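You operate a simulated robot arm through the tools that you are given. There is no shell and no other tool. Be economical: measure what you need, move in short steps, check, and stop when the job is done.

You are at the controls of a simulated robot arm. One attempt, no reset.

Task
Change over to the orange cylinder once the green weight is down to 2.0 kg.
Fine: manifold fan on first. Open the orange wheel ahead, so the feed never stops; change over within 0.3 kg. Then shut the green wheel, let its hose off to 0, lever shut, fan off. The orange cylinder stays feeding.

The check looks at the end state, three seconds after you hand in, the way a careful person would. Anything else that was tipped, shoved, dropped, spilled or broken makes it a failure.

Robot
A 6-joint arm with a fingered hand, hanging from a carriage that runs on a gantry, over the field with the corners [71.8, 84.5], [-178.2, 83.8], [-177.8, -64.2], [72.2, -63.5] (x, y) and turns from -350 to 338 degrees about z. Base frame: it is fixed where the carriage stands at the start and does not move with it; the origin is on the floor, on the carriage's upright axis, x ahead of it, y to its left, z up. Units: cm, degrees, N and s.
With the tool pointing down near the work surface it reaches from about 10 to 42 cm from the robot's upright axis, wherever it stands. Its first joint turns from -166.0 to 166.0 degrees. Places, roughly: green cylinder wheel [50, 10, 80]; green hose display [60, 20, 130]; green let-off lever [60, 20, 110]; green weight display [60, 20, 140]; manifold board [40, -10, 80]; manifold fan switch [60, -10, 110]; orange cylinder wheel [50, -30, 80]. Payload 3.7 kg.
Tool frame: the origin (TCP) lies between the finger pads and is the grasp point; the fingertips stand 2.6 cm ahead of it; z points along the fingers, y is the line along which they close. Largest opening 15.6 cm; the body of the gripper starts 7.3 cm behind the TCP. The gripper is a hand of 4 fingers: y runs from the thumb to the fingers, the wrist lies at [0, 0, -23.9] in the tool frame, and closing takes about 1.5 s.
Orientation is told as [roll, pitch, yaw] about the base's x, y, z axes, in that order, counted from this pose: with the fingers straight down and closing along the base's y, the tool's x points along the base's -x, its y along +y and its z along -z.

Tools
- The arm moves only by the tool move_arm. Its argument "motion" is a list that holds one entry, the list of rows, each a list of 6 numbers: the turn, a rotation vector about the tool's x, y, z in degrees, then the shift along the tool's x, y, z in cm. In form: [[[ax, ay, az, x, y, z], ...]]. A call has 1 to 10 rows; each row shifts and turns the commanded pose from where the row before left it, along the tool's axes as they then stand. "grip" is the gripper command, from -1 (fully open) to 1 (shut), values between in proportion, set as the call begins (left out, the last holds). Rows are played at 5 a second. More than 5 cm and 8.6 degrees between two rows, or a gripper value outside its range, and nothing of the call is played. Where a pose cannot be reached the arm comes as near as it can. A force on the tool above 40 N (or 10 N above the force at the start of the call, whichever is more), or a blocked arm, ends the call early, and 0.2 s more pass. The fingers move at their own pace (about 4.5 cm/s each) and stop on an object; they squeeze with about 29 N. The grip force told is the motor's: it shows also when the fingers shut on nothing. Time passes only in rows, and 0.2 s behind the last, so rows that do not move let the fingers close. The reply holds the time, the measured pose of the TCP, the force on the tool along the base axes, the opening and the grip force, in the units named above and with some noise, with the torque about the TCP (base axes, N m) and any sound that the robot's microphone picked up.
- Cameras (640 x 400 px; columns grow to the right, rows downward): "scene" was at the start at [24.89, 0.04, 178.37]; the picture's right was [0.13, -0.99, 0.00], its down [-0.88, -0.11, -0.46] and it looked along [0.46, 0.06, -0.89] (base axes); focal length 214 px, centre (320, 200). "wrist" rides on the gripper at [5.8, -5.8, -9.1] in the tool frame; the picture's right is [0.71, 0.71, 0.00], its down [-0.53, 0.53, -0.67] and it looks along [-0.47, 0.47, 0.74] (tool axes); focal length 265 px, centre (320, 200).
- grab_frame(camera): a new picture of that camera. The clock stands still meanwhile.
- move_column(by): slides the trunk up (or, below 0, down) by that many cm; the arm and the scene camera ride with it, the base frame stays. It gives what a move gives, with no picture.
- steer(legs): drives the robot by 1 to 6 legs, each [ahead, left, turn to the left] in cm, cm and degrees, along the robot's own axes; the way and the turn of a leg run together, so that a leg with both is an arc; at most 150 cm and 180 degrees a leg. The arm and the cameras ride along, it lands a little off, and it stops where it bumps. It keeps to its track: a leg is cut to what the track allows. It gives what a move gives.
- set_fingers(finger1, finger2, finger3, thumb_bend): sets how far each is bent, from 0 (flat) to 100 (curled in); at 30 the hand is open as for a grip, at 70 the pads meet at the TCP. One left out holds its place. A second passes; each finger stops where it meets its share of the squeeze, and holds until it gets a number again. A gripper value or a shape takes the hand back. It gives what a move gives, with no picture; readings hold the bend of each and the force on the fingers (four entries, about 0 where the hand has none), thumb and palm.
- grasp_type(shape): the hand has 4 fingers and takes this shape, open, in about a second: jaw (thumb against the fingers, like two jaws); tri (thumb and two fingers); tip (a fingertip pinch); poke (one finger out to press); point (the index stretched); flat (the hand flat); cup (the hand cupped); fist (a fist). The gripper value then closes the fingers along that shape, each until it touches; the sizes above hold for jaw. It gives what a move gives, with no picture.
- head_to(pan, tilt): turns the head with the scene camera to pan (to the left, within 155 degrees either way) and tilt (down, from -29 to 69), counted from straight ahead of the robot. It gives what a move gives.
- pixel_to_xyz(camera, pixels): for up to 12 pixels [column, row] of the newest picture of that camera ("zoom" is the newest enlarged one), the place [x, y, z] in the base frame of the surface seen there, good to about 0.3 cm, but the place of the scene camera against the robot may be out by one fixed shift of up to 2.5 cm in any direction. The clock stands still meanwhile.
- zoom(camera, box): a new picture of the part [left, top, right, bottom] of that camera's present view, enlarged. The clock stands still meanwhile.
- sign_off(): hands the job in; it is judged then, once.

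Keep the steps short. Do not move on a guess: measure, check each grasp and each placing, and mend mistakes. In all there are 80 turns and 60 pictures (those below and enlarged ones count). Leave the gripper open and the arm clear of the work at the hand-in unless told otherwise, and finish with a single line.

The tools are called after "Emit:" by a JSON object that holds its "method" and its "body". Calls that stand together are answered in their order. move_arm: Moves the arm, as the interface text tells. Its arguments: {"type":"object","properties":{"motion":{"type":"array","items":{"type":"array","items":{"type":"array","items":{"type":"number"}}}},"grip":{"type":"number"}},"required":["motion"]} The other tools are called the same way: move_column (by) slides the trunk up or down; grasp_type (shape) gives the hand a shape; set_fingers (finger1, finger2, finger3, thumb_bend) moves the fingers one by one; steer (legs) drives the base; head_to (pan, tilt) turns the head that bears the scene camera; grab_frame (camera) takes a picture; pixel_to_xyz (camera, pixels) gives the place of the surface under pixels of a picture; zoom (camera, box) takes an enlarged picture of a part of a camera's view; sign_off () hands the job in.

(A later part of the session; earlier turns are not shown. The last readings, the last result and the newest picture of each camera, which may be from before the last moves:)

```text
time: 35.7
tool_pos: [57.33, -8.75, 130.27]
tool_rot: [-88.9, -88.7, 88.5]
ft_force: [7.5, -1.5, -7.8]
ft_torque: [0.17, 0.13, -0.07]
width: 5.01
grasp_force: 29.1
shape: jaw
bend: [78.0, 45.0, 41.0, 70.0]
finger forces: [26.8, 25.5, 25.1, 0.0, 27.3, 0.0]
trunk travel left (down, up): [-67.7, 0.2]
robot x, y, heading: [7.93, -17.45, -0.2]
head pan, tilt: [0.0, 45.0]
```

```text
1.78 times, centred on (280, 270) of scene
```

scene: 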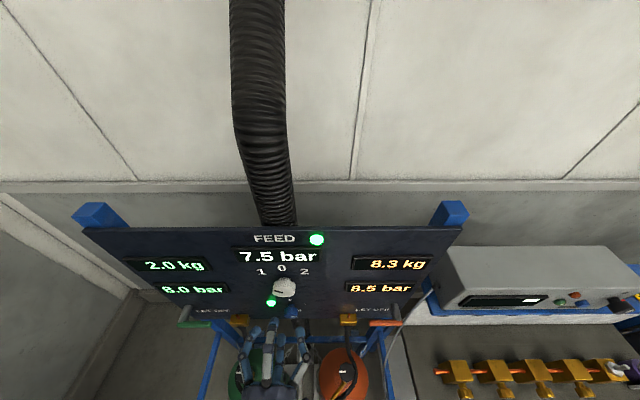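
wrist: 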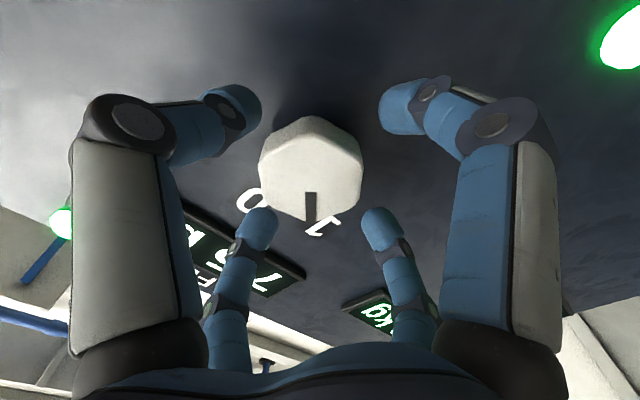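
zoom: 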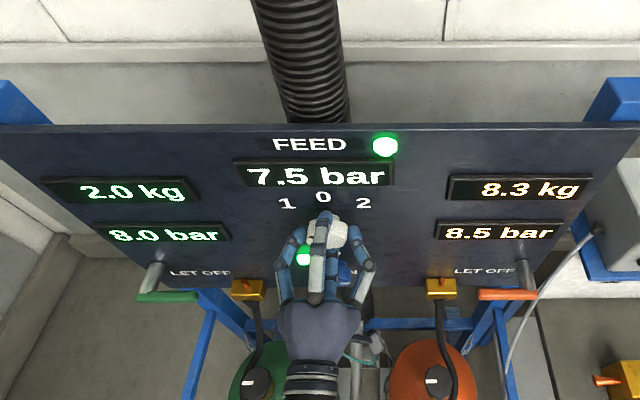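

I'll make a small 4° pre-turn, which keeps it on 1, and then swing straight through to 2.

Emit:
{"method": "move_arm", "body": {"motion": [[[0, 0, 0, 0, 0, 0], [0, 0, 0, 0, 0, 0], [0, 0, 5, 0, 0, 0]]]}}

Emit:
{"method": "move_arm", "body": {"motion": [[[0, 0, 8.6, 0, 0, 0], [0, 0, 8.6, 0, 0, 0], [0, 0, 8.6, 0, 0, 0], [0, 0, 8.6, 0, 0, 0], [0, 0, 8.6, 0, 0, 0], [0, 0, 8.6, 0, 0, 0], [0, 0, 8.6, 0, 0, 0], [0, 0, 8.6, 0, 0, 0], [0, 0, 8.6, 0, 0, 0], [0, 0, 8.6, 0, 0, 0]]]}}

Emit:
{"method": "grab_frame", "body": {"camera": "wrist"}}

Emit:
{"method": "zoom", "body": {"camera": "scene", "box": [100, 200, 460, 340]}}

```text
time: 36.5
tool_pos: [57.23, -8.73, 130.37]
tool_rot: [90.9, -86.3, -91.3]
ft_force: [7.2, 0.9, -4.4]
ft_torque: [-0.07, 0.14, -0.04]
width: 4.96
grasp_force: 29.5
shape: jaw
bend: [78.0, 45.0, 41.0, 70.0]
finger forces: [28.8, 26.2, 24.7, 0.0, 24.8, 0.0]
trunk travel left (down, up): [-67.7, 0.2]
robot x, y, heading: [7.71, -17.34, -0.2]
head pan, tilt: [0.0, 45.0]
```

```text
time: 38.7
tool_pos: [57.29, -8.43, 130.43]
tool_rot: [90.3, -0.1, -90.1]
ft_force: [8.6, 22.2, 8.2]
ft_torque: [-0.12, 0.06, 0.66]
width: 4.77
grasp_force: 29.1
shape: jaw
bend: [49.0, 45.0, 44.0, 70.0]
finger forces: [32.8, 29.8, 21.2, 0.0, 24.1, 0.0]
trunk travel left (down, up): [-67.7, 0.2]
robot x, y, heading: [7.97, -17.44, -0.1]
head pan, tilt: [0.0, 45.0]
```

```text
24 pictures are left
```

wrist: 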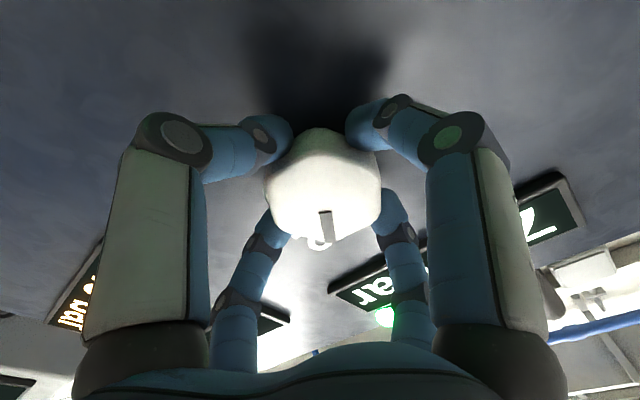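

```text
1.78 times, centred on (280, 270) of scene
```

zoom: 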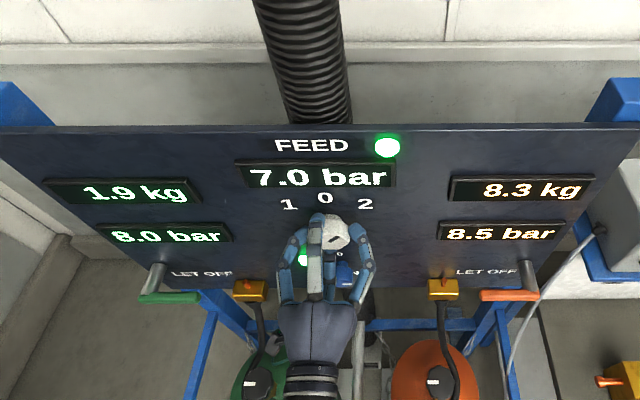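

Changed over at 1.9 kg. The mark points at 2, the feed reads 7.0 bar (a dip during the swing) and the lamp is still green. I'll open, back off and check the feed.

Emit:
{"method": "move_arm", "body": {"motion": [[[0, 0, 0, 0, 0, 0], [0, 0, 0, 0, 0, 0], [0, 0, 0, 0, 0, 0], [0, 0, 0, 0, 0, -4], [0, 0, 0, 0, 0, -4], [0, 0, 0, 0, 0, -4]]], "grip": 0}}

Emit:
{"method": "zoom", "body": {"camera": "scene", "box": [100, 200, 460, 340]}}

Emit:
{"method": "grab_frame", "body": {"camera": "wrist"}}

```text
time: 40.1
tool_pos: [44.96, -8.59, 130.25]
tool_rot: [90.0, -0.3, -90.5]
ft_force: [-0.7, 0.2, -0.2]
ft_torque: [0.01, 0.01, -0.01]
width: 7.76
grasp_force: 0.0
shape: jaw
bend: [37.0, 37.0, 37.0, 70.0]
finger forces: [0.0, 0.0, 0.0, 0.1, 0.0, 0.0]
trunk travel left (down, up): [-67.7, 0.2]
robot x, y, heading: [8.15, -17.36, -0.2]
head pan, tilt: [0.0, 45.0]
```

```text
1.78 times, centred on (280, 270) of scene
```

zoom: 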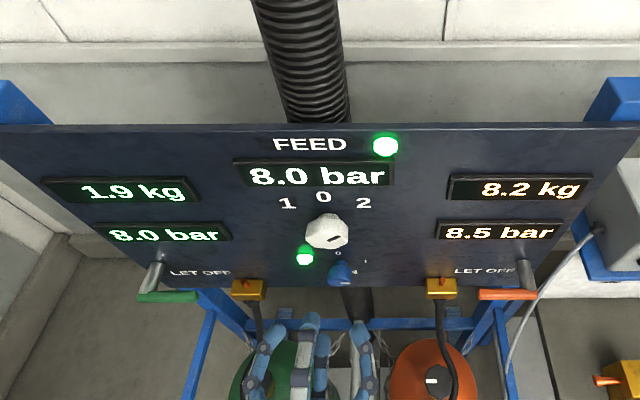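

```text
21 pictures are left
```

wrist: 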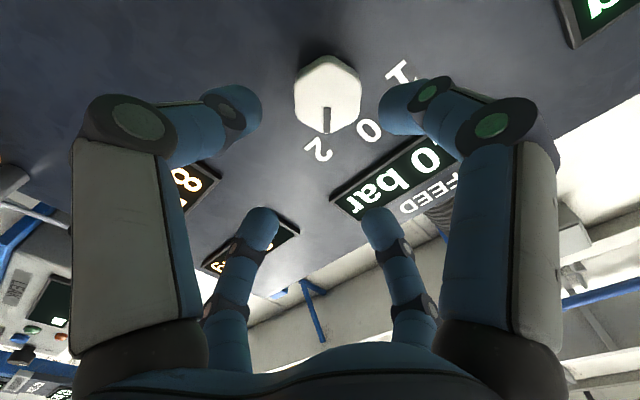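

The feed is 8.0 bar from orange and the knob sits on 2. Next is the green wheel. I'll drive the carriage left 22.5, then turn the hand down.

Emit:
{"method": "steer", "body": {"legs": [[0, 22.5, 0]]}}

Emit:
{"method": "move_arm", "body": {"motion": [[[8.5, 0, 0, 0, -1.5, 0], [8.5, 0, 0, 0, -1.5, 0], [8.5, 0, 0, 0, 0, 0], [8.5, 0, 0, 0, 0, 0], [8.5, 0, 0, 0, 0, 0], [8.5, 0, 0, 0, 0, 0], [8.5, 0, 0, 0, 0, 0], [8.5, 0, 0, 0, 0, 0], [8.5, 0, 0, 0, 0, 0], [8.5, 0, 0, 0, 0, 0]]]}}

```text
time: 41.8
tool_pos: [45.11, 13.77, 130.33]
tool_rot: [90.0, -0.4, -90.6]
ft_force: [0.9, 0.3, -0.2]
ft_torque: [-0.01, 0.0, 0.01]
width: 7.74
grasp_force: 0.0
shape: jaw
bend: [37.0, 37.0, 37.0, 70.0]
finger forces: [0.0, 0.1, 0.0, 0.1, 0.0, 0.0]
trunk travel left (down, up): [-67.7, 0.2]
robot x, y, heading: [8.07, 4.69, -0.3]
head pan, tilt: [0.0, 45.0]
```

```text
time: 44.0
tool_pos: [52.43, 10.21, 109.08]
tool_rot: [4.9, -0.3, -90.7]
ft_force: [-0.4, 0.1, -0.6]
ft_torque: [0.0, -0.04, -0.01]
width: 7.79
grasp_force: 0.0
shape: jaw
bend: [37.0, 37.0, 37.0, 70.0]
finger forces: [0.1, 0.0, 0.1, 0.1, 0.0, 0.1]
out of reach, approached as far as the arm can: row 4, 5, 6, 7, 8, 9, 10
trunk travel left (down, up): [-67.7, 0.2]
robot x, y, heading: [7.7, 4.9, 0.1]
head pan, tilt: [0.0, 45.0]
```

The reach limit pushed the hand to x 52.4, close to the panel. No contact force shows. I'll pull it back straight away.

Emit:
{"method": "move_arm", "body": {"motion": [[[0, 0, 0, 0, -3, 0], [0, 0, 0, 0, -3, 0], [5, 0, 0, 0, -1, 0]]]}}

Emit:
{"method": "grab_frame", "body": {"camera": "wrist"}}

Emit:
{"method": "grab_frame", "body": {"camera": "scene"}}

```text
time: 44.8
tool_pos: [47.27, 10.66, 105.3]
tool_rot: [-0.1, -0.3, -90.6]
ft_force: [0.0, -0.4, 0.5]
ft_torque: [0.02, 0.01, -0.01]
width: 7.75
grasp_force: 0.1
shape: jaw
bend: [37.0, 37.0, 37.0, 70.0]
finger forces: [0.0, 0.0, 0.0, 0.1, 0.0, 0.0]
out of reach, approached as far as the arm can: row 1, 2, 3
trunk travel left (down, up): [-67.7, 0.2]
robot x, y, heading: [7.71, 4.52, -0.4]
head pan, tilt: [0.0, 45.0]
```

```text
20 pictures are left
```

wrist: 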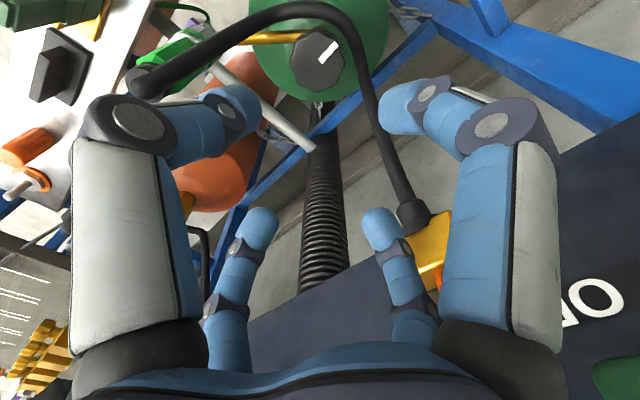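

```text
19 pictures are left
```

scene: 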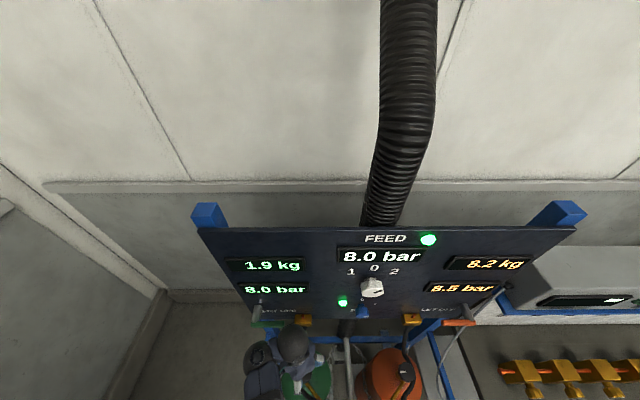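

Clear again. The green wheel is at wrist (318, 60), so I'll measure it.

Emit:
{"method": "pixel_to_xyz", "body": {"camera": "wrist", "pixels": [[318, 60], [330, 46], [294, 60], [342, 60], [318, 36], [318, 85], [360, 60], [340, 20], [300, 10], [385, 130], [412, 205]]}}

```text
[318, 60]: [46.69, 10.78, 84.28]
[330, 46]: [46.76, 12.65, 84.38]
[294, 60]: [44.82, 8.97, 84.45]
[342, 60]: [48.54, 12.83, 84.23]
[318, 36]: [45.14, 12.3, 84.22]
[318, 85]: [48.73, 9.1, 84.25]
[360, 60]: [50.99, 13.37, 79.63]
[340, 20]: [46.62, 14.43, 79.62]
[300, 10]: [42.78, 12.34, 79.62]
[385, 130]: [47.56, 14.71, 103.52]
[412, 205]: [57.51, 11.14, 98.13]
```

The centre is (46.8, 10.8), top z 84.3, with the mark towards +y (open). I'll wind the hand back to yaw 0 here so I can then turn clockwise, and lower the column.

Emit:
{"method": "move_arm", "body": {"motion": [[[0, 0, -8.5, 0.1, -0.4, 0], [0, 0, -8.5, 0, 0, 0], [0, 0, -8.5, 0, 0, 0], [0, 0, -8.5, 0, 0, 0], [0, 0, -8.5, 0, 0, 0], [0, 0, -8.5, 0, 0, 0], [0, 0, -8.5, 0, 0, 0], [0, 0, -8.5, 0, 0, 0], [0, 0, -8.5, 0, 0, 0], [0, 0, -8.5, 0, 0, 0]]]}}

Emit:
{"method": "move_column", "body": {"by": -13}}

Emit:
{"method": "grab_frame", "body": {"camera": "wrist"}}

```text
time: 47.0
tool_pos: [47.09, 10.66, 105.13]
tool_rot: [-0.3, 0.0, -5.5]
ft_force: [-1.1, -0.2, -0.1]
ft_torque: [0.02, -0.01, 0.0]
width: 7.75
grasp_force: 0.1
shape: jaw
bend: [37.0, 37.0, 37.0, 70.0]
finger forces: [0.0, 0.1, 0.0, 0.1, 0.0, 0.0]
trunk travel left (down, up): [-67.7, 0.2]
robot x, y, heading: [7.28, 4.72, -0.4]
head pan, tilt: [0.0, 45.0]
```

```text
time: 48.6
tool_pos: [47.12, 10.77, 92.14]
tool_rot: [-0.3, -0.1, -5.6]
ft_force: [-0.4, 0.5, -0.5]
ft_torque: [0.02, 0.03, 0.02]
width: 7.73
grasp_force: 0.1
shape: jaw
bend: [37.0, 37.0, 37.0, 70.0]
finger forces: [0.0, 0.0, 0.1, 0.0, 0.0, 0.0]
trunk travel left (down, up): [-54.7, 13.2]
robot x, y, heading: [8.15, 5.22, -0.3]
head pan, tilt: [0.0, 45.0]
```

```text
18 pictures are left
```

wrist: 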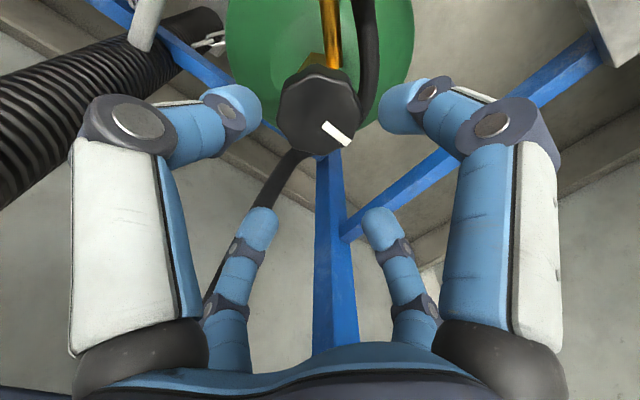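

Aligned. I'll descend 7.4 and check before closing.

Emit:
{"method": "move_arm", "body": {"motion": [[[0, 0, -4, 0.3, 0.05, 3.5], [0, 0, 0, 0, 0, 3.9], [0, 0, 0, 0, 0, 0]]]}}

Emit:
{"method": "move_arm", "body": {"motion": [[[0, 0, 0, 0, 0, 0], [0, 0, 0, 0, 0, 0], [0, 0, 0, 0, 0, 0]]], "grip": 1}}

Emit:
{"method": "grab_frame", "body": {"camera": "wrist"}}

```text
time: 49.4
tool_pos: [47.64, 10.69, 85.7]
tool_rot: [-0.2, -0.4, -1.6]
ft_force: [4.7, -5.4, 25.8]
ft_torque: [0.3, -0.13, -0.09]
width: 7.5
grasp_force: 0.1
shape: jaw
bend: [36.0, 92.0, 37.0, 70.0]
finger forces: [0.1, 26.0, 0.1, 0.0, 0.0, 0.0]
out of reach, approached as far as the arm can: row 1
trunk travel left (down, up): [-54.7, 13.2]
robot x, y, heading: [7.94, 4.78, -0.3]
head pan, tilt: [0.0, 45.0]
```

```text
time: 50.2
tool_pos: [47.66, 10.12, 85.39]
tool_rot: [-0.5, -0.2, -1.9]
ft_force: [10.0, -14.5, 17.0]
ft_torque: [-0.32, -0.21, 0.14]
width: 4.51
grasp_force: 29.0
shape: jaw
bend: [42.0, 84.0, 78.0, 70.0]
finger forces: [30.1, 0.1, 33.4, 0.0, 27.2, 0.1]
trunk travel left (down, up): [-54.7, 13.2]
robot x, y, heading: [8.13, 4.79, -0.4]
head pan, tilt: [0.0, 45.0]
```

```text
17 pictures are left
```

wrist: 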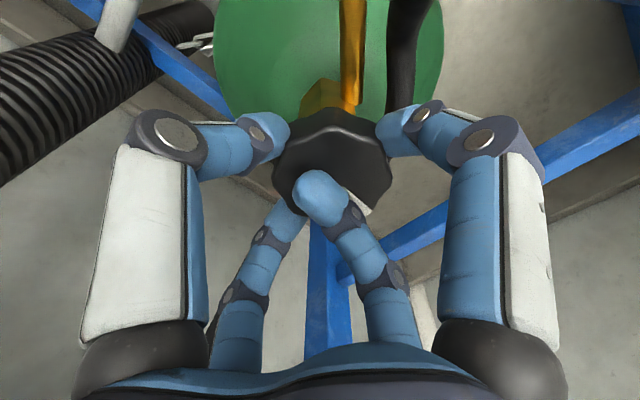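

One finger (far right) landed on top of the wheel instead of beside it. I'll open, rise and look.

Emit:
{"method": "move_arm", "body": {"motion": [[[0, 0, 0, 0, 0, 0], [0, 0, 0, 0, 0, -1.5], [0, 0, 0, 0, 0, -2], [0, 0, 0, 0, 0, 0], [0, 0, 0, 0, 0, 0]]], "grip": -0.1}}

Emit:
{"method": "grab_frame", "body": {"camera": "wrist"}}

```text
time: 51.4
tool_pos: [46.97, 10.69, 88.82]
tool_rot: [-0.1, 0.1, -1.5]
ft_force: [0.8, 0.0, 0.7]
ft_torque: [0.01, 0.0, 0.02]
width: 8.53
grasp_force: 0.0
shape: jaw
bend: [35.0, 35.0, 35.0, 70.0]
finger forces: [0.0, 0.0, 0.0, 0.1, 0.1, 0.0]
trunk travel left (down, up): [-54.7, 13.2]
robot x, y, heading: [7.89, 5.24, -0.6]
head pan, tilt: [0.0, 45.0]
```

```text
16 pictures are left
```

wrist: 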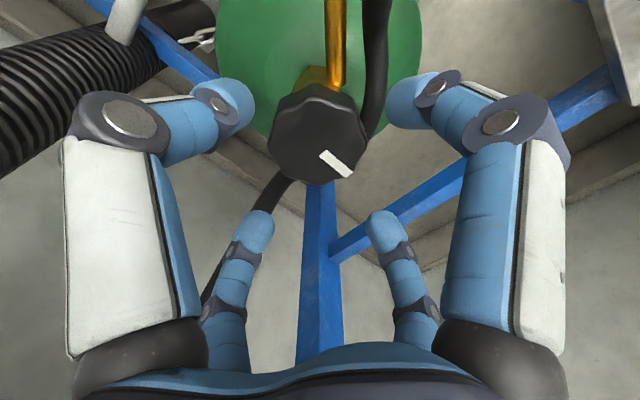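

The wheel is undisturbed. I'll measure its centre again, raise the arm 5 and lower the column 5, so the final descent is well inside reach.

Emit:
{"method": "pixel_to_xyz", "body": {"camera": "wrist", "pixels": [[318, 140], [272, 140], [364, 140], [318, 100], [318, 180], [338, 165], [375, 120]]}}

Emit:
{"method": "move_arm", "body": {"motion": [[[0, 0, 0, 0, 0, -2.5], [0, 0, 0, 0, 0, -2.5]]]}}

Emit:
{"method": "move_column", "body": {"by": -5}}

```text
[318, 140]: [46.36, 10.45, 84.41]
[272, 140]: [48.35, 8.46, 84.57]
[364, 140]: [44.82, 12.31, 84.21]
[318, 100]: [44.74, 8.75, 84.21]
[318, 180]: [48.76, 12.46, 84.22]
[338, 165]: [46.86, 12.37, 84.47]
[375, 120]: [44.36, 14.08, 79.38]
```

```text
time: 52.0
tool_pos: [47.7, 10.53, 92.58]
tool_rot: [-0.3, 0.1, -1.5]
ft_force: [-0.1, 0.5, 0.2]
ft_torque: [-0.02, 0.03, -0.03]
width: 8.55
grasp_force: 0.0
shape: jaw
bend: [35.0, 35.0, 35.0, 70.0]
finger forces: [0.0, 0.1, 0.0, 0.1, 0.0, 0.1]
out of reach, approached as far as the arm can: row 1, 2
trunk travel left (down, up): [-54.7, 13.2]
robot x, y, heading: [8.3, 5.1, -0.5]
head pan, tilt: [0.0, 45.0]
```

```text
time: 52.9
tool_pos: [47.79, 10.44, 87.44]
tool_rot: [-0.3, -0.1, -1.6]
ft_force: [0.5, -0.1, 0.5]
ft_torque: [0.03, 0.02, 0.02]
width: 8.54
grasp_force: 0.1
shape: jaw
bend: [35.0, 35.0, 35.0, 70.0]
finger forces: [0.0, 0.0, 0.1, 0.1, 0.0, 0.0]
trunk travel left (down, up): [-49.7, 18.2]
robot x, y, heading: [7.94, 4.63, -0.1]
head pan, tilt: [0.0, 45.0]
```

The arm was pushed outward (x 47.8), so this is its inner limit. I'll raise the column 3, drive back 5, and reach forward.

Emit:
{"method": "move_column", "body": {"by": 3}}

Emit:
{"method": "steer", "body": {"legs": [[-5, 0, 0]]}}

Emit:
{"method": "move_arm", "body": {"motion": [[[0, 0, 0, -2, 0, 0], [0, 0, 0, -1.9, 0.05, 0]]]}}

```text
time: 53.7
tool_pos: [47.59, 10.43, 90.56]
tool_rot: [-0.3, 0.1, -1.6]
ft_force: [-0.4, 0.2, -0.2]
ft_torque: [-0.04, 0.02, 0.03]
width: 8.53
grasp_force: 0.1
shape: jaw
bend: [35.0, 35.0, 35.0, 70.0]
finger forces: [0.0, 0.0, 0.0, 0.1, 0.0, 0.0]
trunk travel left (down, up): [-52.7, 15.2]
robot x, y, heading: [8.1, 4.96, -0.3]
head pan, tilt: [0.0, 45.0]
```

```text
time: 54.6
tool_pos: [42.73, 10.37, 90.59]
tool_rot: [-0.3, 0.1, -1.5]
ft_force: [0.5, 0.0, 0.3]
ft_torque: [0.01, 0.01, 0.0]
width: 8.53
grasp_force: 0.2
shape: jaw
bend: [35.0, 35.0, 35.0, 70.0]
finger forces: [0.0, 0.0, 0.0, 0.0, 0.0, 0.0]
trunk travel left (down, up): [-52.7, 15.2]
robot x, y, heading: [2.99, 4.6, -0.2]
head pan, tilt: [0.0, 45.0]
```

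```text
time: 55.2
tool_pos: [46.73, 10.52, 90.57]
tool_rot: [-0.3, 0.0, -1.6]
ft_force: [-0.3, 0.7, 0.5]
ft_torque: [-0.01, 0.03, -0.01]
width: 8.54
grasp_force: 0.0
shape: jaw
bend: [35.0, 35.0, 35.0, 70.0]
finger forces: [0.0, 0.1, 0.0, 0.0, 0.0, 0.1]
trunk travel left (down, up): [-52.7, 15.2]
robot x, y, heading: [2.45, 4.81, -0.6]
head pan, tilt: [0.0, 45.0]
```

The position is exact and nothing was out of reach. I'll descend to z 84.7 in two rows.

Emit:
{"method": "move_arm", "body": {"motion": [[[0, 0, 0, 0, 0, 3], [0, 0, 0, 0, 0, 2.8], [0, 0, 0, 0, 0, 0]]]}}

Emit:
{"method": "grab_frame", "body": {"camera": "wrist"}}

```text
time: 56.0
tool_pos: [46.77, 10.2, 84.63]
tool_rot: [-0.4, -0.1, -1.7]
ft_force: [-0.1, 0.5, 0.2]
ft_torque: [0.01, 0.0, 0.02]
width: 8.55
grasp_force: 0.0
shape: jaw
bend: [35.0, 34.0, 35.0, 70.0]
finger forces: [0.0, 0.0, 0.0, 0.0, 0.1, 0.0]
trunk travel left (down, up): [-52.7, 15.2]
robot x, y, heading: [3.15, 4.96, -0.3]
head pan, tilt: [0.0, 45.0]
```

```text
15 pictures are left
```

wrist: 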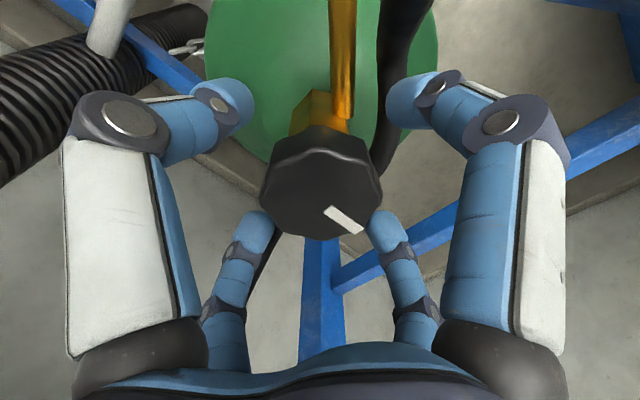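

All four fingers are around the wheel now. I'll close.

Emit:
{"method": "move_arm", "body": {"motion": [[[0, 0, 0, 0, 0.25, 0], [0, 0, 0, 0, 0, 0], [0, 0, 0, 0, 0, 0], [0, 0, 0, 0, 0, 0], [0, 0, 0, 0, 0, 0]]], "grip": 1}}

Emit:
{"method": "move_arm", "body": {"motion": [[[0, 0, 8.6, 0, 0, 0], [0, 0, 8.6, 0, 0, 0], [0, 0, 8.6, 0, 0, 0], [0, 0, 8.6, 0, 0, 0], [0, 0, 8.6, 0, 0, 0], [0, 0, 8.6, 0, 0, 0], [0, 0, 8.6, 0, 0, 0], [0, 0, 8.6, 0, 0, 0], [0, 0, 8.6, 0, 0, 0], [0, 0, 8.6, 0, 0, 0]]]}}

Emit:
{"method": "move_arm", "body": {"motion": [[[0, 0, 5, 0, 0, 0], [0, 0, 0, 0, 0, 0]]]}}

Emit:
{"method": "grab_frame", "body": {"camera": "wrist"}}

```text
time: 57.2
tool_pos: [46.55, 10.54, 84.7]
tool_rot: [-0.2, 0.1, -1.5]
ft_force: [-0.3, 1.0, -4.1]
ft_torque: [-0.02, -0.01, -0.03]
width: 5.28
grasp_force: 29.4
shape: jaw
bend: [79.0, 46.0, 43.0, 70.0]
finger forces: [24.9, 25.0, 25.9, 0.1, 25.7, 0.0]
trunk travel left (down, up): [-52.7, 15.2]
robot x, y, heading: [2.84, 4.85, -0.2]
head pan, tilt: [0.0, 45.0]
```

```text
time: 59.4
tool_pos: [46.67, 10.71, 84.88]
tool_rot: [0.1, -0.2, -87.7]
ft_force: [14.2, 4.8, -28.2]
ft_torque: [0.22, -0.28, 0.05]
width: 5.07
grasp_force: 28.8
shape: jaw
bend: [48.0, 45.0, 43.0, 70.0]
finger forces: [27.3, 30.5, 24.1, 0.1, 21.5, 0.1]
trunk travel left (down, up): [-52.7, 15.2]
robot x, y, heading: [3.16, 4.77, -0.4]
head pan, tilt: [0.0, 45.0]
```

```text
time: 60.0
tool_pos: [46.87, 10.76, 84.63]
tool_rot: [0.0, -0.3, -92.6]
ft_force: [15.6, 4.2, -31.1]
ft_torque: [0.25, -0.36, 0.03]
width: 5.02
grasp_force: 28.7
shape: jaw
bend: [48.0, 45.0, 44.0, 70.0]
finger forces: [27.8, 30.4, 23.7, 0.1, 21.0, 0.0]
trunk travel left (down, up): [-52.7, 15.2]
robot x, y, heading: [3.12, 4.6, -0.4]
head pan, tilt: [0.0, 45.0]
```

```text
14 pictures are left
```

wrist: 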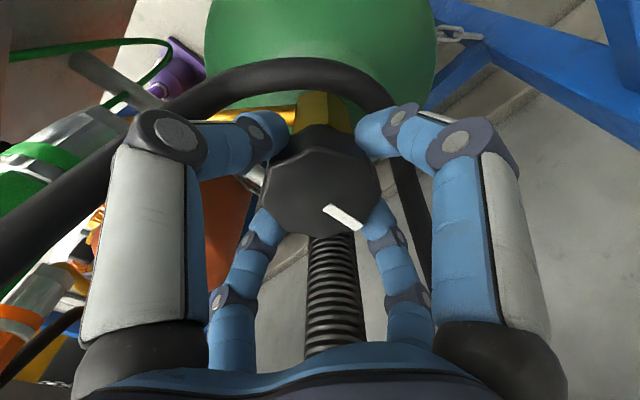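

The wheel has turned 91°, with the mark now towards +x (shut). I'll release, rise and read the display.

Emit:
{"method": "move_arm", "body": {"motion": [[[0, 0, 0, 0, 0, 0], [0, 0, 0, 0, 0, 0], [0, 0, 0, 0, 0, 0], [0, 0, 0, 0, 0, 0], [0, 0, 0, 0, 0, -4], [0, 0, 0, 0, -2, -4], [0, 0, 0, 0, -2, -4]]], "grip": 0}}

Emit:
{"method": "grab_frame", "body": {"camera": "scene"}}

```text
time: 61.6
tool_pos: [45.9, 10.92, 93.04]
tool_rot: [0.0, -0.2, -92.3]
ft_force: [0.3, 0.5, 0.4]
ft_torque: [-0.01, 0.01, -0.03]
width: 7.77
grasp_force: 0.0
shape: jaw
bend: [37.0, 37.0, 37.0, 70.0]
finger forces: [0.0, 0.0, 0.1, 0.1, 0.0, 0.0]
out of reach, approached as far as the arm can: row 6, 7
trunk travel left (down, up): [-52.7, 15.2]
robot x, y, heading: [3.21, 4.68, -0.4]
head pan, tilt: [0.0, 45.0]
```

```text
13 pictures are left
```

scene: 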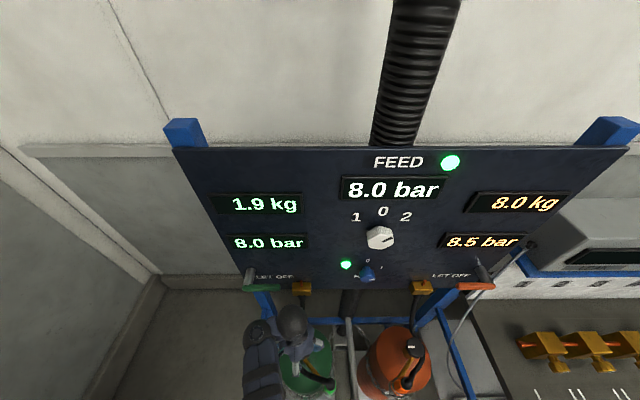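

The green hose still holds 8.0 bar with the wheel shut, and the feed is 8.0 bar. Now the let-off lever. I'll drive back a little, raise the column, and level the hand.

Emit:
{"method": "steer", "body": {"legs": [[-6, 4, 0]]}}

Emit:
{"method": "move_column", "body": {"by": 14}}

Emit:
{"method": "move_arm", "body": {"motion": [[[-8.5, 0, 0, 0, 0, 0], [-8.5, 0, 0, 0, 0, 0], [-8.5, 0, 0, 0, 0, 0], [-8.5, 0, 0, 0, 0, 0], [-8.5, 0, 0, 0, 0, 0], [-8.5, 0, 0, 0, 0, 0], [-8.5, 0, 0, 0, 0, 0], [-8.5, 0, 0, 0, 0, 0], [-8.5, 0, 0, 0, 0, 0], [-8.5, 0, 0, 0, 0, 0]]]}}

Emit:
{"method": "grab_frame", "body": {"camera": "wrist"}}

```text
time: 62.6
tool_pos: [40.03, 14.84, 93.12]
tool_rot: [0.0, -0.3, -92.6]
ft_force: [-0.5, 0.5, -0.6]
ft_torque: [0.0, -0.01, -0.02]
width: 7.75
grasp_force: 0.1
shape: jaw
bend: [37.0, 37.0, 37.0, 70.0]
finger forces: [0.0, 0.1, 0.0, 0.1, 0.1, 0.1]
trunk travel left (down, up): [-52.7, 15.2]
robot x, y, heading: [-3.17, 8.56, -0.3]
head pan, tilt: [0.0, 45.0]
```

```text
time: 64.3
tool_pos: [40.02, 14.76, 107.05]
tool_rot: [0.0, -0.3, -92.4]
ft_force: [0.2, -0.5, -0.2]
ft_torque: [-0.04, 0.0, 0.0]
width: 7.78
grasp_force: 0.1
shape: jaw
bend: [37.0, 37.0, 37.0, 70.0]
finger forces: [0.0, 0.0, 0.0, 0.0, 0.0, 0.0]
trunk travel left (down, up): [-66.7, 1.2]
robot x, y, heading: [-2.67, 8.79, -0.1]
head pan, tilt: [0.0, 45.0]
```

```text
time: 66.5
tool_pos: [39.92, 14.8, 107.15]
tool_rot: [85.2, -0.3, -92.5]
ft_force: [0.3, -0.1, 0.7]
ft_torque: [-0.02, -0.03, 0.06]
width: 7.77
grasp_force: 0.0
shape: jaw
bend: [37.0, 37.0, 37.0, 70.0]
finger forces: [0.0, 0.0, 0.0, 0.0, 0.0, 0.0]
trunk travel left (down, up): [-66.7, 1.2]
robot x, y, heading: [-2.85, 8.96, -0.1]
head pan, tilt: [0.0, 45.0]
```

```text
12 pictures are left
```

wrist: 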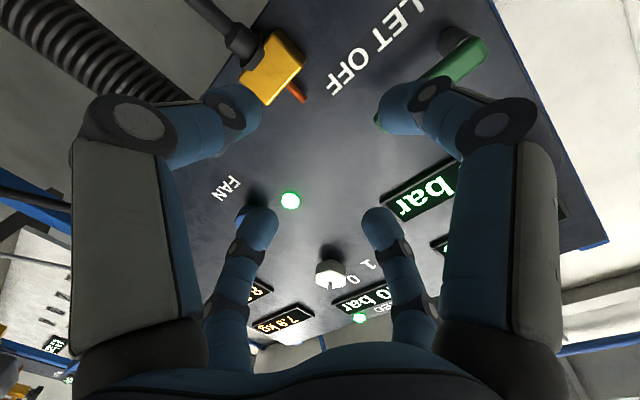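

The green lever runs from about wrist (465, 55) to (380, 120). I'll measure points on it.

Emit:
{"method": "pixel_to_xyz", "body": {"camera": "wrist", "pixels": [[465, 62], [478, 50], [450, 70], [432, 75], [378, 122], [375, 128], [450, 42], [490, 45], [430, 80], [275, 70], [298, 92]]}}

Emit:
{"method": "zoom", "body": {"camera": "wrist", "box": [340, 0, 540, 150]}}

```text
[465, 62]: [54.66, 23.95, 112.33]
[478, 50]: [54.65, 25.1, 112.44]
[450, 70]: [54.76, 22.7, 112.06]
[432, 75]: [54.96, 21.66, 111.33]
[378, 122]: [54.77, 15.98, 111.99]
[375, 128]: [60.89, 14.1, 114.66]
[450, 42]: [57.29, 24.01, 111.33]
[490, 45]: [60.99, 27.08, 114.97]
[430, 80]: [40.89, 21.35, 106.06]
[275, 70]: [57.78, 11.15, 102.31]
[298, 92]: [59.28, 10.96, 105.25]
```

```text
2.67 times, centred on (440, 75) of wrist
```

zoom: 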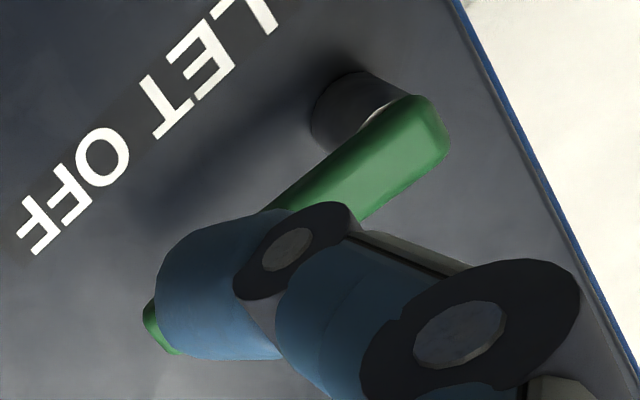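

The lever pivots near (y 24.2, z 111.9), its free end at y 15.5 and its front at x 54.65. I'll close the fingers into a blunt pusher, level the hand, and place it above the free end but still in front of it.

Emit:
{"method": "move_arm", "body": {"motion": [[[-5, 2.5, 0, 0, 0, 0], [0, 0, 0, 1.2, 4.7, 0], [0, 0, 0, 1.2, 4.7, 0], [0, 0, 0, 0, 0, 4.5], [0, 0, 0, 0, 0, 4.5], [0, 0, 0, 0, 0, 0], [0, 0, 0, 0, 0, 0]]], "grip": 1}}

Emit:
{"method": "grab_frame", "body": {"camera": "wrist"}}

```text
time: 68.1
tool_pos: [49.03, 17.41, 116.51]
tool_rot: [89.9, -0.2, -90.0]
ft_force: [-1.2, -0.1, 0.6]
ft_torque: [-0.01, 0.04, -0.04]
width: 0.01
grasp_force: 28.9
shape: jaw
bend: [70.0, 70.0, 70.0, 70.0]
finger forces: [0.1, 0.1, 0.1, 0.1, 0.0, 0.1]
trunk travel left (down, up): [-66.7, 1.2]
robot x, y, heading: [-3.03, 8.92, -0.1]
head pan, tilt: [0.0, 45.0]
```

```text
10 pictures are left
```

wrist: 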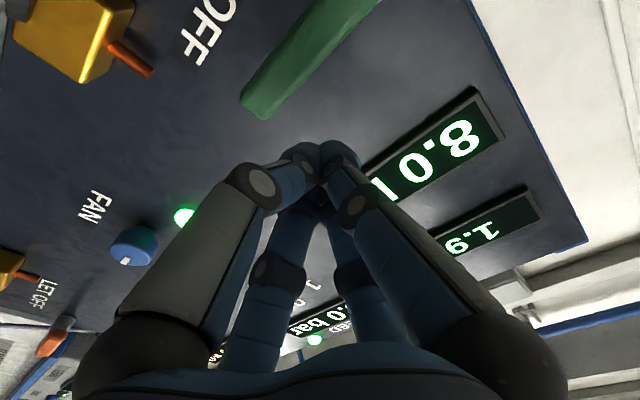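

The pusher is ready. I'll advance above the lever and push it down about 20° as a test.

Emit:
{"method": "move_arm", "body": {"motion": [[[0, 0, 0, 0, 0, 2.3], [0, 0, 0, 0, 0, 2.3], [0, 0, 0, -0.2, -2.2, 0], [0, 0, 0, -0.2, -1.3, 0], [0, 0, 0, -0.2, -1.3, 0], [0, 0, 0, 0, 0, 0]]]}}

Emit:
{"method": "zoom", "body": {"camera": "scene", "box": [160, 130, 480, 330]}}

```text
time: 69.0
tool_pos: [53.97, 17.2, 115.18]
tool_rot: [92.0, -0.1, -90.1]
ft_force: [-14.5, -0.9, 19.8]
ft_torque: [-0.03, 0.05, -0.02]
width: 0.0
grasp_force: 28.8
shape: jaw
bend: [70.0, 70.0, 70.0, 70.0]
finger forces: [0.1, 0.0, 0.1, 0.0, 0.0, 0.0]
trunk travel left (down, up): [-66.7, 1.2]
robot x, y, heading: [-2.82, 8.93, -0.4]
head pan, tilt: [0.0, 45.0]
stopped in row 4: the force on the tool passed its limit at 45 N (the readings are from after the stop); the commanded pose is now the measured one
```

```text
2.00 times, centred on (320, 230) of scene
```

zoom: 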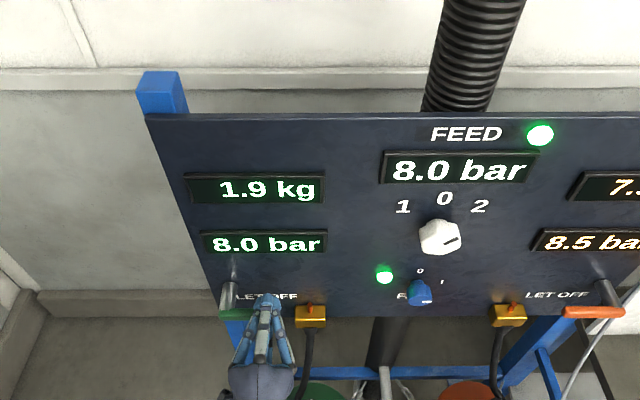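

It stopped with 45 N at z 115.2, either an impact or a stop. I'll press down again slowly to tell which.

Emit:
{"method": "move_arm", "body": {"motion": [[[0, 0, 0, 0, 0.6, 0], [0, 0, 0, 0, -0.3, 0], [0, 0, 0, 0, -0.3, 0], [0, 0, 0, -0.05, -0.3, 0], [0, 0, 0, -0.05, -0.3, 0], [0, 0, 0, -0.05, -0.3, 0], [0, 0, 0, -0.05, -0.3, 0]]]}}

Emit:
{"method": "grab_frame", "body": {"camera": "wrist"}}

```text
time: 70.2
tool_pos: [53.98, 17.23, 115.16]
tool_rot: [92.8, 0.2, -89.9]
ft_force: [-15.3, -0.5, 16.2]
ft_torque: [-0.01, 0.1, 0.0]
width: 0.0
grasp_force: 29.5
shape: jaw
bend: [70.0, 70.0, 70.0, 70.0]
finger forces: [0.0, 0.1, 0.0, 0.0, 2.4, 0.1]
trunk travel left (down, up): [-66.7, 1.2]
robot x, y, heading: [-3.02, 9.04, -0.1]
head pan, tilt: [0.0, 45.0]
stopped in row 5: the force on the tool passed its limit at 42 N (the readings are from after the stop); the commanded pose is now the measured one
```

```text
8 pictures are left
```

wrist: 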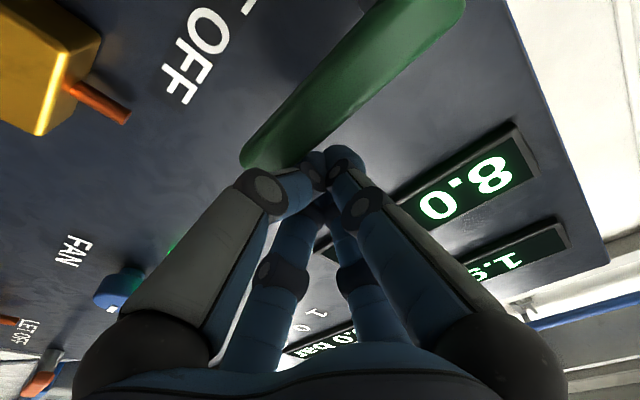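

Down is the stop, so the lever must open upward. I'll back out, go below the lever, come in again, and push up slowly.

Emit:
{"method": "move_arm", "body": {"motion": [[[0, 0, 0, 0, 0.5, -0.5], [2.8, 0, 0, 0, 0, -2.5], [0, 0, 0, 0, 0, -2.5], [0, 0, 0, 0, -4.3, 0], [0, 0, 0, 0, -4.3, 0], [0, 0, 0, 0, 0, 0]]]}}

Emit:
{"method": "move_arm", "body": {"motion": [[[0, 0, 0, 0, 0, 2.5], [0, 0, 0, 0, 0, 2.5], [0, 0, 0, 0, 0.8, 0], [0, 0, 0, 0, 0.6, 0], [0, 0, 0, 0, 0.6, 0], [0, 0, 0, -0.1, 0.6, 0], [0, 0, 0, -0.1, 0.6, 0], [0, 0, 0, -0.1, 0.6, 0], [0, 0, 0, -0.1, 0.6, 0]]]}}

```text
time: 71.5
tool_pos: [47.91, 17.63, 107.64]
tool_rot: [89.8, 0.1, -89.9]
ft_force: [0.0, -1.0, -0.3]
ft_torque: [0.01, -0.02, -0.01]
width: 0.0
grasp_force: 29.2
shape: jaw
bend: [70.0, 70.0, 70.0, 70.0]
finger forces: [0.1, 0.1, 0.1, 0.0, 0.1, 0.1]
out of reach, approached as far as the arm can: row 5
trunk travel left (down, up): [-66.7, 1.2]
robot x, y, heading: [-3.22, 8.66, -0.2]
head pan, tilt: [0.0, 45.0]
```

```text
time: 73.5
tool_pos: [51.47, 17.67, 113.68]
tool_rot: [89.6, 0.0, -90.0]
ft_force: [-0.2, -1.2, -0.6]
ft_torque: [-0.01, 0.0, -0.02]
width: 0.0
grasp_force: 28.6
shape: jaw
bend: [70.0, 70.0, 70.0, 70.0]
finger forces: [0.1, 0.0, 0.0, 0.0, 0.0, 0.0]
out of reach, approached as far as the arm can: row 1, 2
trunk travel left (down, up): [-66.7, 1.2]
robot x, y, heading: [-2.76, 9.25, -0.1]
head pan, tilt: [0.0, 45.0]
```

The reach ran out at x 51.5, so the finger passed in front of the lever. I'll retract, go back below, and drive the carriage 5 cm ahead.

Emit:
{"method": "move_arm", "body": {"motion": [[[0, 0, 0, 0, 0, -2.5], [0, 0, 0, 0, 0, -2.5], [0, 0, 0, 0, -3.1, 0], [0, 0, 0, 0, -3.1, 0]]]}}

Emit:
{"method": "steer", "body": {"legs": [[5, 0, 0]]}}

```text
time: 74.5
tool_pos: [46.49, 17.52, 107.46]
tool_rot: [89.7, 0.1, -89.8]
ft_force: [-0.7, 0.3, -0.5]
ft_torque: [0.01, 0.03, 0.01]
width: 0.0
grasp_force: 29.2
shape: jaw
bend: [70.0, 70.0, 70.0, 70.0]
finger forces: [0.0, 0.0, 0.0, 0.1, 0.1, 0.0]
trunk travel left (down, up): [-66.7, 1.2]
robot x, y, heading: [-2.92, 8.55, -0.2]
head pan, tilt: [0.0, 45.0]
```

```text
time: 75.5
tool_pos: [51.46, 17.54, 107.3]
tool_rot: [89.6, 0.0, -89.9]
ft_force: [-0.6, 0.4, 0.3]
ft_torque: [-0.01, 0.02, -0.01]
width: 0.01
grasp_force: 28.9
shape: jaw
bend: [70.0, 70.0, 70.0, 70.0]
finger forces: [0.0, 0.1, 0.1, 0.1, 0.0, 0.0]
trunk travel left (down, up): [-66.7, 1.2]
robot x, y, heading: [1.81, 8.87, -0.1]
head pan, tilt: [0.0, 45.0]
```

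Now I'll move in 2.5 under the lever and push up gently.

Emit:
{"method": "move_arm", "body": {"motion": [[[0, 0, 0, -0.3, 0, 2.4], [0, 0, 0, 0, 0.6, 0], [0, 0, 0, 0, 0.6, 0], [0, 0, 0, -0.1, 0.6, 0], [0, 0, 0, -0.1, 0.6, 0], [0, 0, 0, -0.1, 0.6, 0], [0, 0, 0, -0.1, 0.6, 0], [0, 0, 0, -0.1, 0.6, 0]]]}}

```text
time: 77.3
tool_pos: [54.39, 17.91, 109.37]
tool_rot: [89.6, 0.0, -90.0]
ft_force: [-0.6, -0.6, -1.1]
ft_torque: [-0.01, -0.04, 0.05]
width: 0.0
grasp_force: 29.0
shape: jaw
bend: [70.0, 70.0, 70.0, 70.0]
finger forces: [0.1, 1.9, 0.0, 0.0, 0.1, 0.1]
out of reach, approached as far as the arm can: row 1, 4, 5, 6, 7, 8
trunk travel left (down, up): [-66.7, 1.2]
robot x, y, heading: [2.31, 9.01, -0.2]
head pan, tilt: [0.0, 45.0]
```

There's only a small contact, as the arm is at a joint limit (low relative to the trunk). I'll back out, lower the column 10, and raise the arm relative to it.

Emit:
{"method": "move_arm", "body": {"motion": [[[0, 0, 0, 0, -0.7, 0], [0, 0, 0, 0, 0, -2.5], [0, 0, 0, 0, 0, -2]]]}}

Emit:
{"method": "move_column", "body": {"by": -10}}

Emit:
{"method": "move_arm", "body": {"motion": [[[0, 0, 0, 0, 4, 0], [0, 0, 0, 0, 4, 0]]]}}

```text
time: 78.1
tool_pos: [50.15, 18.24, 108.37]
tool_rot: [89.8, 0.1, -90.1]
ft_force: [-0.3, -0.5, 1.1]
ft_torque: [0.0, 0.01, 0.0]
width: 0.03
grasp_force: 29.2
shape: jaw
bend: [70.0, 70.0, 70.0, 70.0]
finger forces: [0.0, 0.0, 0.0, 0.0, 0.0, 0.0]
out of reach, approached as far as the arm can: row 3
trunk travel left (down, up): [-66.7, 1.2]
robot x, y, heading: [2.15, 9.18, -0.2]
head pan, tilt: [0.0, 45.0]
```

```text
time: 79.4
tool_pos: [50.15, 18.11, 98.41]
tool_rot: [89.7, 0.1, -90.0]
ft_force: [0.5, 0.4, 0.4]
ft_torque: [0.0, 0.01, 0.0]
width: 0.0
grasp_force: 29.0
shape: jaw
bend: [70.0, 70.0, 70.0, 70.0]
finger forces: [0.0, 0.0, 0.0, 0.0, 0.1, 0.0]
trunk travel left (down, up): [-56.7, 11.2]
robot x, y, heading: [1.98, 8.9, -0.1]
head pan, tilt: [0.0, 45.0]
```

```text
time: 80.0
tool_pos: [51.03, 19.6, 99.27]
tool_rot: [89.9, 0.0, -90.2]
ft_force: [0.2, -0.5, -1.3]
ft_torque: [0.0, 0.03, 0.01]
width: 0.0
grasp_force: 29.3
shape: jaw
bend: [70.0, 70.0, 70.0, 70.0]
finger forces: [0.2, 0.1, 0.1, 0.0, 0.1, 0.0]
out of reach, approached as far as the arm can: row 1, 2
trunk travel left (down, up): [-56.7, 11.2]
robot x, y, heading: [2.07, 9.01, -0.3]
head pan, tilt: [0.0, 45.0]
```

The arm is at an inner limit here, so I'll drive back 9, then stretch forward and up into its comfortable range.

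Emit:
{"method": "steer", "body": {"legs": [[-9, 0, 0]]}}

Emit:
{"method": "move_arm", "body": {"motion": [[[0, 0, 0, 0, 0, 2], [0, 0, 0, -1, 2, 1], [0, 0, 0, -1, 3, 0], [0, 0, 0, 0, 3, 0]]]}}

```text
time: 81.1
tool_pos: [42.22, 19.85, 99.39]
tool_rot: [90.0, 0.1, -90.2]
ft_force: [-0.5, -0.4, 0.5]
ft_torque: [0.01, -0.01, -0.01]
width: 0.0
grasp_force: 28.8
shape: jaw
bend: [70.0, 70.0, 70.0, 70.0]
finger forces: [0.0, 0.0, 0.0, 0.0, 0.1, 0.0]
trunk travel left (down, up): [-56.7, 11.2]
robot x, y, heading: [-7.07, 8.91, -0.1]
head pan, tilt: [0.0, 45.0]
```

```text
time: 82.1
tool_pos: [47.32, 19.95, 101.29]
tool_rot: [90.2, 0.1, -90.3]
ft_force: [-0.6, -0.4, -0.8]
ft_torque: [-0.01, 0.04, 0.03]
width: 0.0
grasp_force: 29.5
shape: jaw
bend: [70.0, 70.0, 70.0, 70.0]
finger forces: [0.0, 0.0, 0.0, 0.1, 0.1, 0.1]
out of reach, approached as far as the arm can: row 2, 3, 4
trunk travel left (down, up): [-56.7, 11.2]
robot x, y, heading: [-6.69, 8.94, -0.3]
head pan, tilt: [0.0, 45.0]
```

Still limited going up while stretched. I'll pull the arm back first, then go up.

Emit:
{"method": "move_arm", "body": {"motion": [[[0, 0, 0, 0, 0, -3], [0, 0, 0, 0, 0, -3], [0, 0, 0, -1, 0, -2], [0, 0, 0, -1, 3, 0], [0, 0, 0, 0, 3, 0]]]}}

```text
time: 83.3
tool_pos: [40.93, 19.41, 98.81]
tool_rot: [90.4, 1.0, -92.9]
ft_force: [0.4, -0.3, 0.0]
ft_torque: [0.02, -0.03, 0.05]
width: 0.01
grasp_force: 28.7
shape: jaw
bend: [70.0, 70.0, 70.0, 70.0]
finger forces: [0.0, 0.0, 0.0, 0.0, 0.1, 0.1]
out of reach, approached as far as the arm can: row 1, 2, 3, 4, 5
trunk travel left (down, up): [-56.7, 11.2]
robot x, y, heading: [-6.95, 8.88, -0.4]
head pan, tilt: [0.0, 45.0]
```

I'll reset the posture: turn the hand down here, move to a place that worked before, and level it again.

Emit:
{"method": "move_arm", "body": {"motion": [[[8.5, 0, 0, 0, 0, 0], [8.5, 0, 0, 0, 0, 0], [8.5, 0, 0, 0, 0, 0], [8.5, 0, 0, 0, 0, 0], [8.5, 0, 0, 0, 0, 0], [8.5, 0, 0, 0, 0, 0], [8.5, 0, 0, 0, 0, 0], [8.5, 0, 0, 0, 0, 0], [8.5, 0, 0, 0, 0, 0], [8.5, 0, 0, 0, 0, 0]]]}}

Emit:
{"method": "grab_frame", "body": {"camera": "scene"}}

```text
time: 85.5
tool_pos: [41.79, 19.07, 102.71]
tool_rot: [5.0, 0.2, -90.2]
ft_force: [0.4, 0.3, 0.5]
ft_torque: [0.0, 0.0, 0.0]
width: 0.0
grasp_force: 29.2
shape: jaw
bend: [70.0, 70.0, 70.0, 70.0]
finger forces: [0.1, 0.0, 0.0, 0.0, 0.1, 0.0]
out of reach, approached as far as the arm can: row 1, 7, 8, 9
trunk travel left (down, up): [-56.7, 11.2]
robot x, y, heading: [-7.23, 8.91, -0.1]
head pan, tilt: [0.0, 45.0]
```

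```text
7 pictures are left
```

scene: 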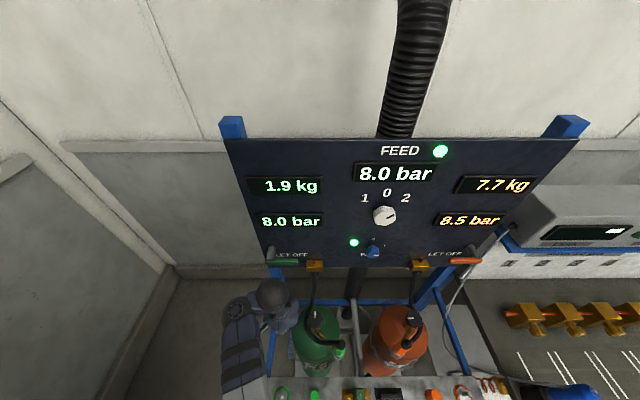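

The lever is unchanged, the feed is 8.0 bar and green 8.0 bar. I'll move to the pose that worked (42 cm ahead, 6 left of the axis) and level the hand.

Emit:
{"method": "move_arm", "body": {"motion": [[[5, 0, 0, -1, -1.5, 2.5], [0, 0, 0, -1, -1.5, 2.5], [0, 0, 0, -1, -1.5, 0.7], [0, 0, 0, -1, -1.5, 0], [0, 0, 0, 0, 0, 0]]]}}

Emit:
{"method": "move_arm", "body": {"motion": [[[-8.5, 0, 0, 0, 0, 0], [-8.5, 0, 0, 0, 0, 0], [-8.5, 0, 0, 0, 0, 0], [-8.5, 0, 0, 0, 0, 0], [-8.5, 0, 0, 0, 0, 0], [-8.5, 0, 0, 0, 0, 0], [-8.5, 0, 0, 0, 0, 0], [-8.5, 0, 0, 0, 0, 0], [-8.5, 0, 0, 0, 0, 0], [-8.5, 0, 0, 0, 0, 0]]]}}

Emit:
{"method": "move_arm", "body": {"motion": [[[-5, 0, 0, 0, 0, 0], [0, 0, 0, 0, 4, 0], [0, 0, 0, 0, 4, 0], [0, 0, 0, 0, 2, 0]]]}}

```text
time: 86.7
tool_pos: [36.01, 15.16, 96.74]
tool_rot: [0.1, 0.0, -90.3]
ft_force: [-0.1, -0.2, -0.5]
ft_torque: [0.01, -0.03, -0.01]
width: 0.0
grasp_force: 29.7
shape: jaw
bend: [70.0, 70.0, 70.0, 70.0]
finger forces: [0.1, 0.0, 0.0, 0.0, 0.0, 0.0]
trunk travel left (down, up): [-56.7, 11.2]
robot x, y, heading: [-6.94, 8.85, -0.4]
head pan, tilt: [0.0, 45.0]
```

```text
time: 88.9
tool_pos: [36.04, 15.13, 96.78]
tool_rot: [85.1, 0.1, -90.2]
ft_force: [-0.4, 0.0, 0.5]
ft_torque: [-0.03, 0.01, 0.04]
width: 0.0
grasp_force: 28.8
shape: jaw
bend: [70.0, 70.0, 70.0, 70.0]
finger forces: [0.1, 0.1, 0.1, 0.0, 0.1, 0.1]
trunk travel left (down, up): [-56.7, 11.2]
robot x, y, heading: [-6.77, 8.59, -0.3]
head pan, tilt: [0.0, 45.0]
```

```text
time: 89.9
tool_pos: [36.01, 15.22, 107.0]
tool_rot: [90.0, -0.1, -90.2]
ft_force: [0.3, 1.1, -0.1]
ft_torque: [-0.05, 0.02, 0.03]
width: 0.0
grasp_force: 28.5
shape: jaw
bend: [70.0, 70.0, 70.0, 70.0]
finger forces: [0.0, 0.1, 0.0, 0.0, 0.1, 0.1]
trunk travel left (down, up): [-56.7, 11.2]
robot x, y, heading: [-6.75, 9.19, -0.3]
head pan, tilt: [0.0, 45.0]
```

That works. I'll drive 5 ahead and 2 left, then reach in below the lever.

Emit:
{"method": "steer", "body": {"legs": [[5, 2.2, 0]]}}

Emit:
{"method": "move_arm", "body": {"motion": [[[0, 0, 0, 0, 0, 4], [0, 0, 0, 0, 0, 4], [0, 0, 0, 0, 0, 4.5], [0, 0, 0, 0, 0, 0]]]}}

```text
time: 90.8
tool_pos: [40.86, 17.43, 106.88]
tool_rot: [90.1, 0.0, -90.1]
ft_force: [0.1, -0.1, 0.2]
ft_torque: [-0.02, 0.02, -0.02]
width: 0.01
grasp_force: 29.6
shape: jaw
bend: [70.0, 70.0, 70.0, 70.0]
finger forces: [0.1, 0.0, 0.0, 0.0, 0.0, 0.0]
trunk travel left (down, up): [-56.7, 11.2]
robot x, y, heading: [-1.92, 11.14, -0.2]
head pan, tilt: [0.0, 45.0]
```

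```text
time: 91.8
tool_pos: [53.53, 17.54, 106.81]
tool_rot: [90.2, 0.1, -90.1]
ft_force: [0.8, -0.4, -0.1]
ft_torque: [0.0, 0.02, 0.01]
width: 0.0
grasp_force: 29.2
shape: jaw
bend: [70.0, 70.0, 70.0, 70.0]
finger forces: [0.0, 0.1, 0.1, 0.0, 0.1, 0.1]
trunk travel left (down, up): [-56.7, 11.2]
robot x, y, heading: [-2.16, 11.01, -0.2]
head pan, tilt: [0.0, 45.0]
```

I'm under the lever with no limit reported. I'll push up along the arc, gently.

Emit:
{"method": "move_arm", "body": {"motion": [[[0, 0, 0, 0, 0.8, 0], [0, 0, 0, -0.1, 0.8, 0], [0, 0, 0, -0.2, 0.8, 0], [0, 0, 0, -0.2, 0.8, 0], [0, 0, 0, -0.2, 0.8, 0], [0, 0, 0, -0.1, 0.8, 0]]]}}

Emit:
{"method": "zoom", "body": {"camera": "scene", "box": [200, 120, 520, 320]}}

```text
time: 93.2
tool_pos: [53.42, 16.66, 111.72]
tool_rot: [90.0, 0.0, -90.1]
ft_force: [0.1, -0.3, -0.3]
ft_torque: [-0.01, -0.03, -0.02]
width: 0.01
grasp_force: 28.8
shape: jaw
bend: [70.0, 70.0, 70.0, 70.0]
finger forces: [0.0, 0.1, 0.0, 0.0, 0.0, 0.0]
trunk travel left (down, up): [-56.7, 11.2]
robot x, y, heading: [-2.33, 11.22, -0.6]
head pan, tilt: [0.0, 45.0]
```

```text
2.00 times, centred on (360, 220) of scene
```

zoom: 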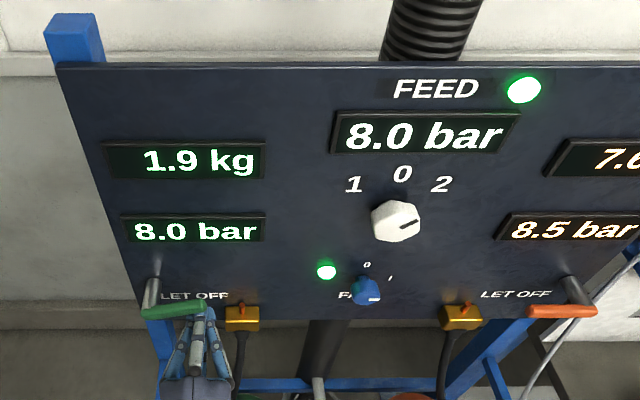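

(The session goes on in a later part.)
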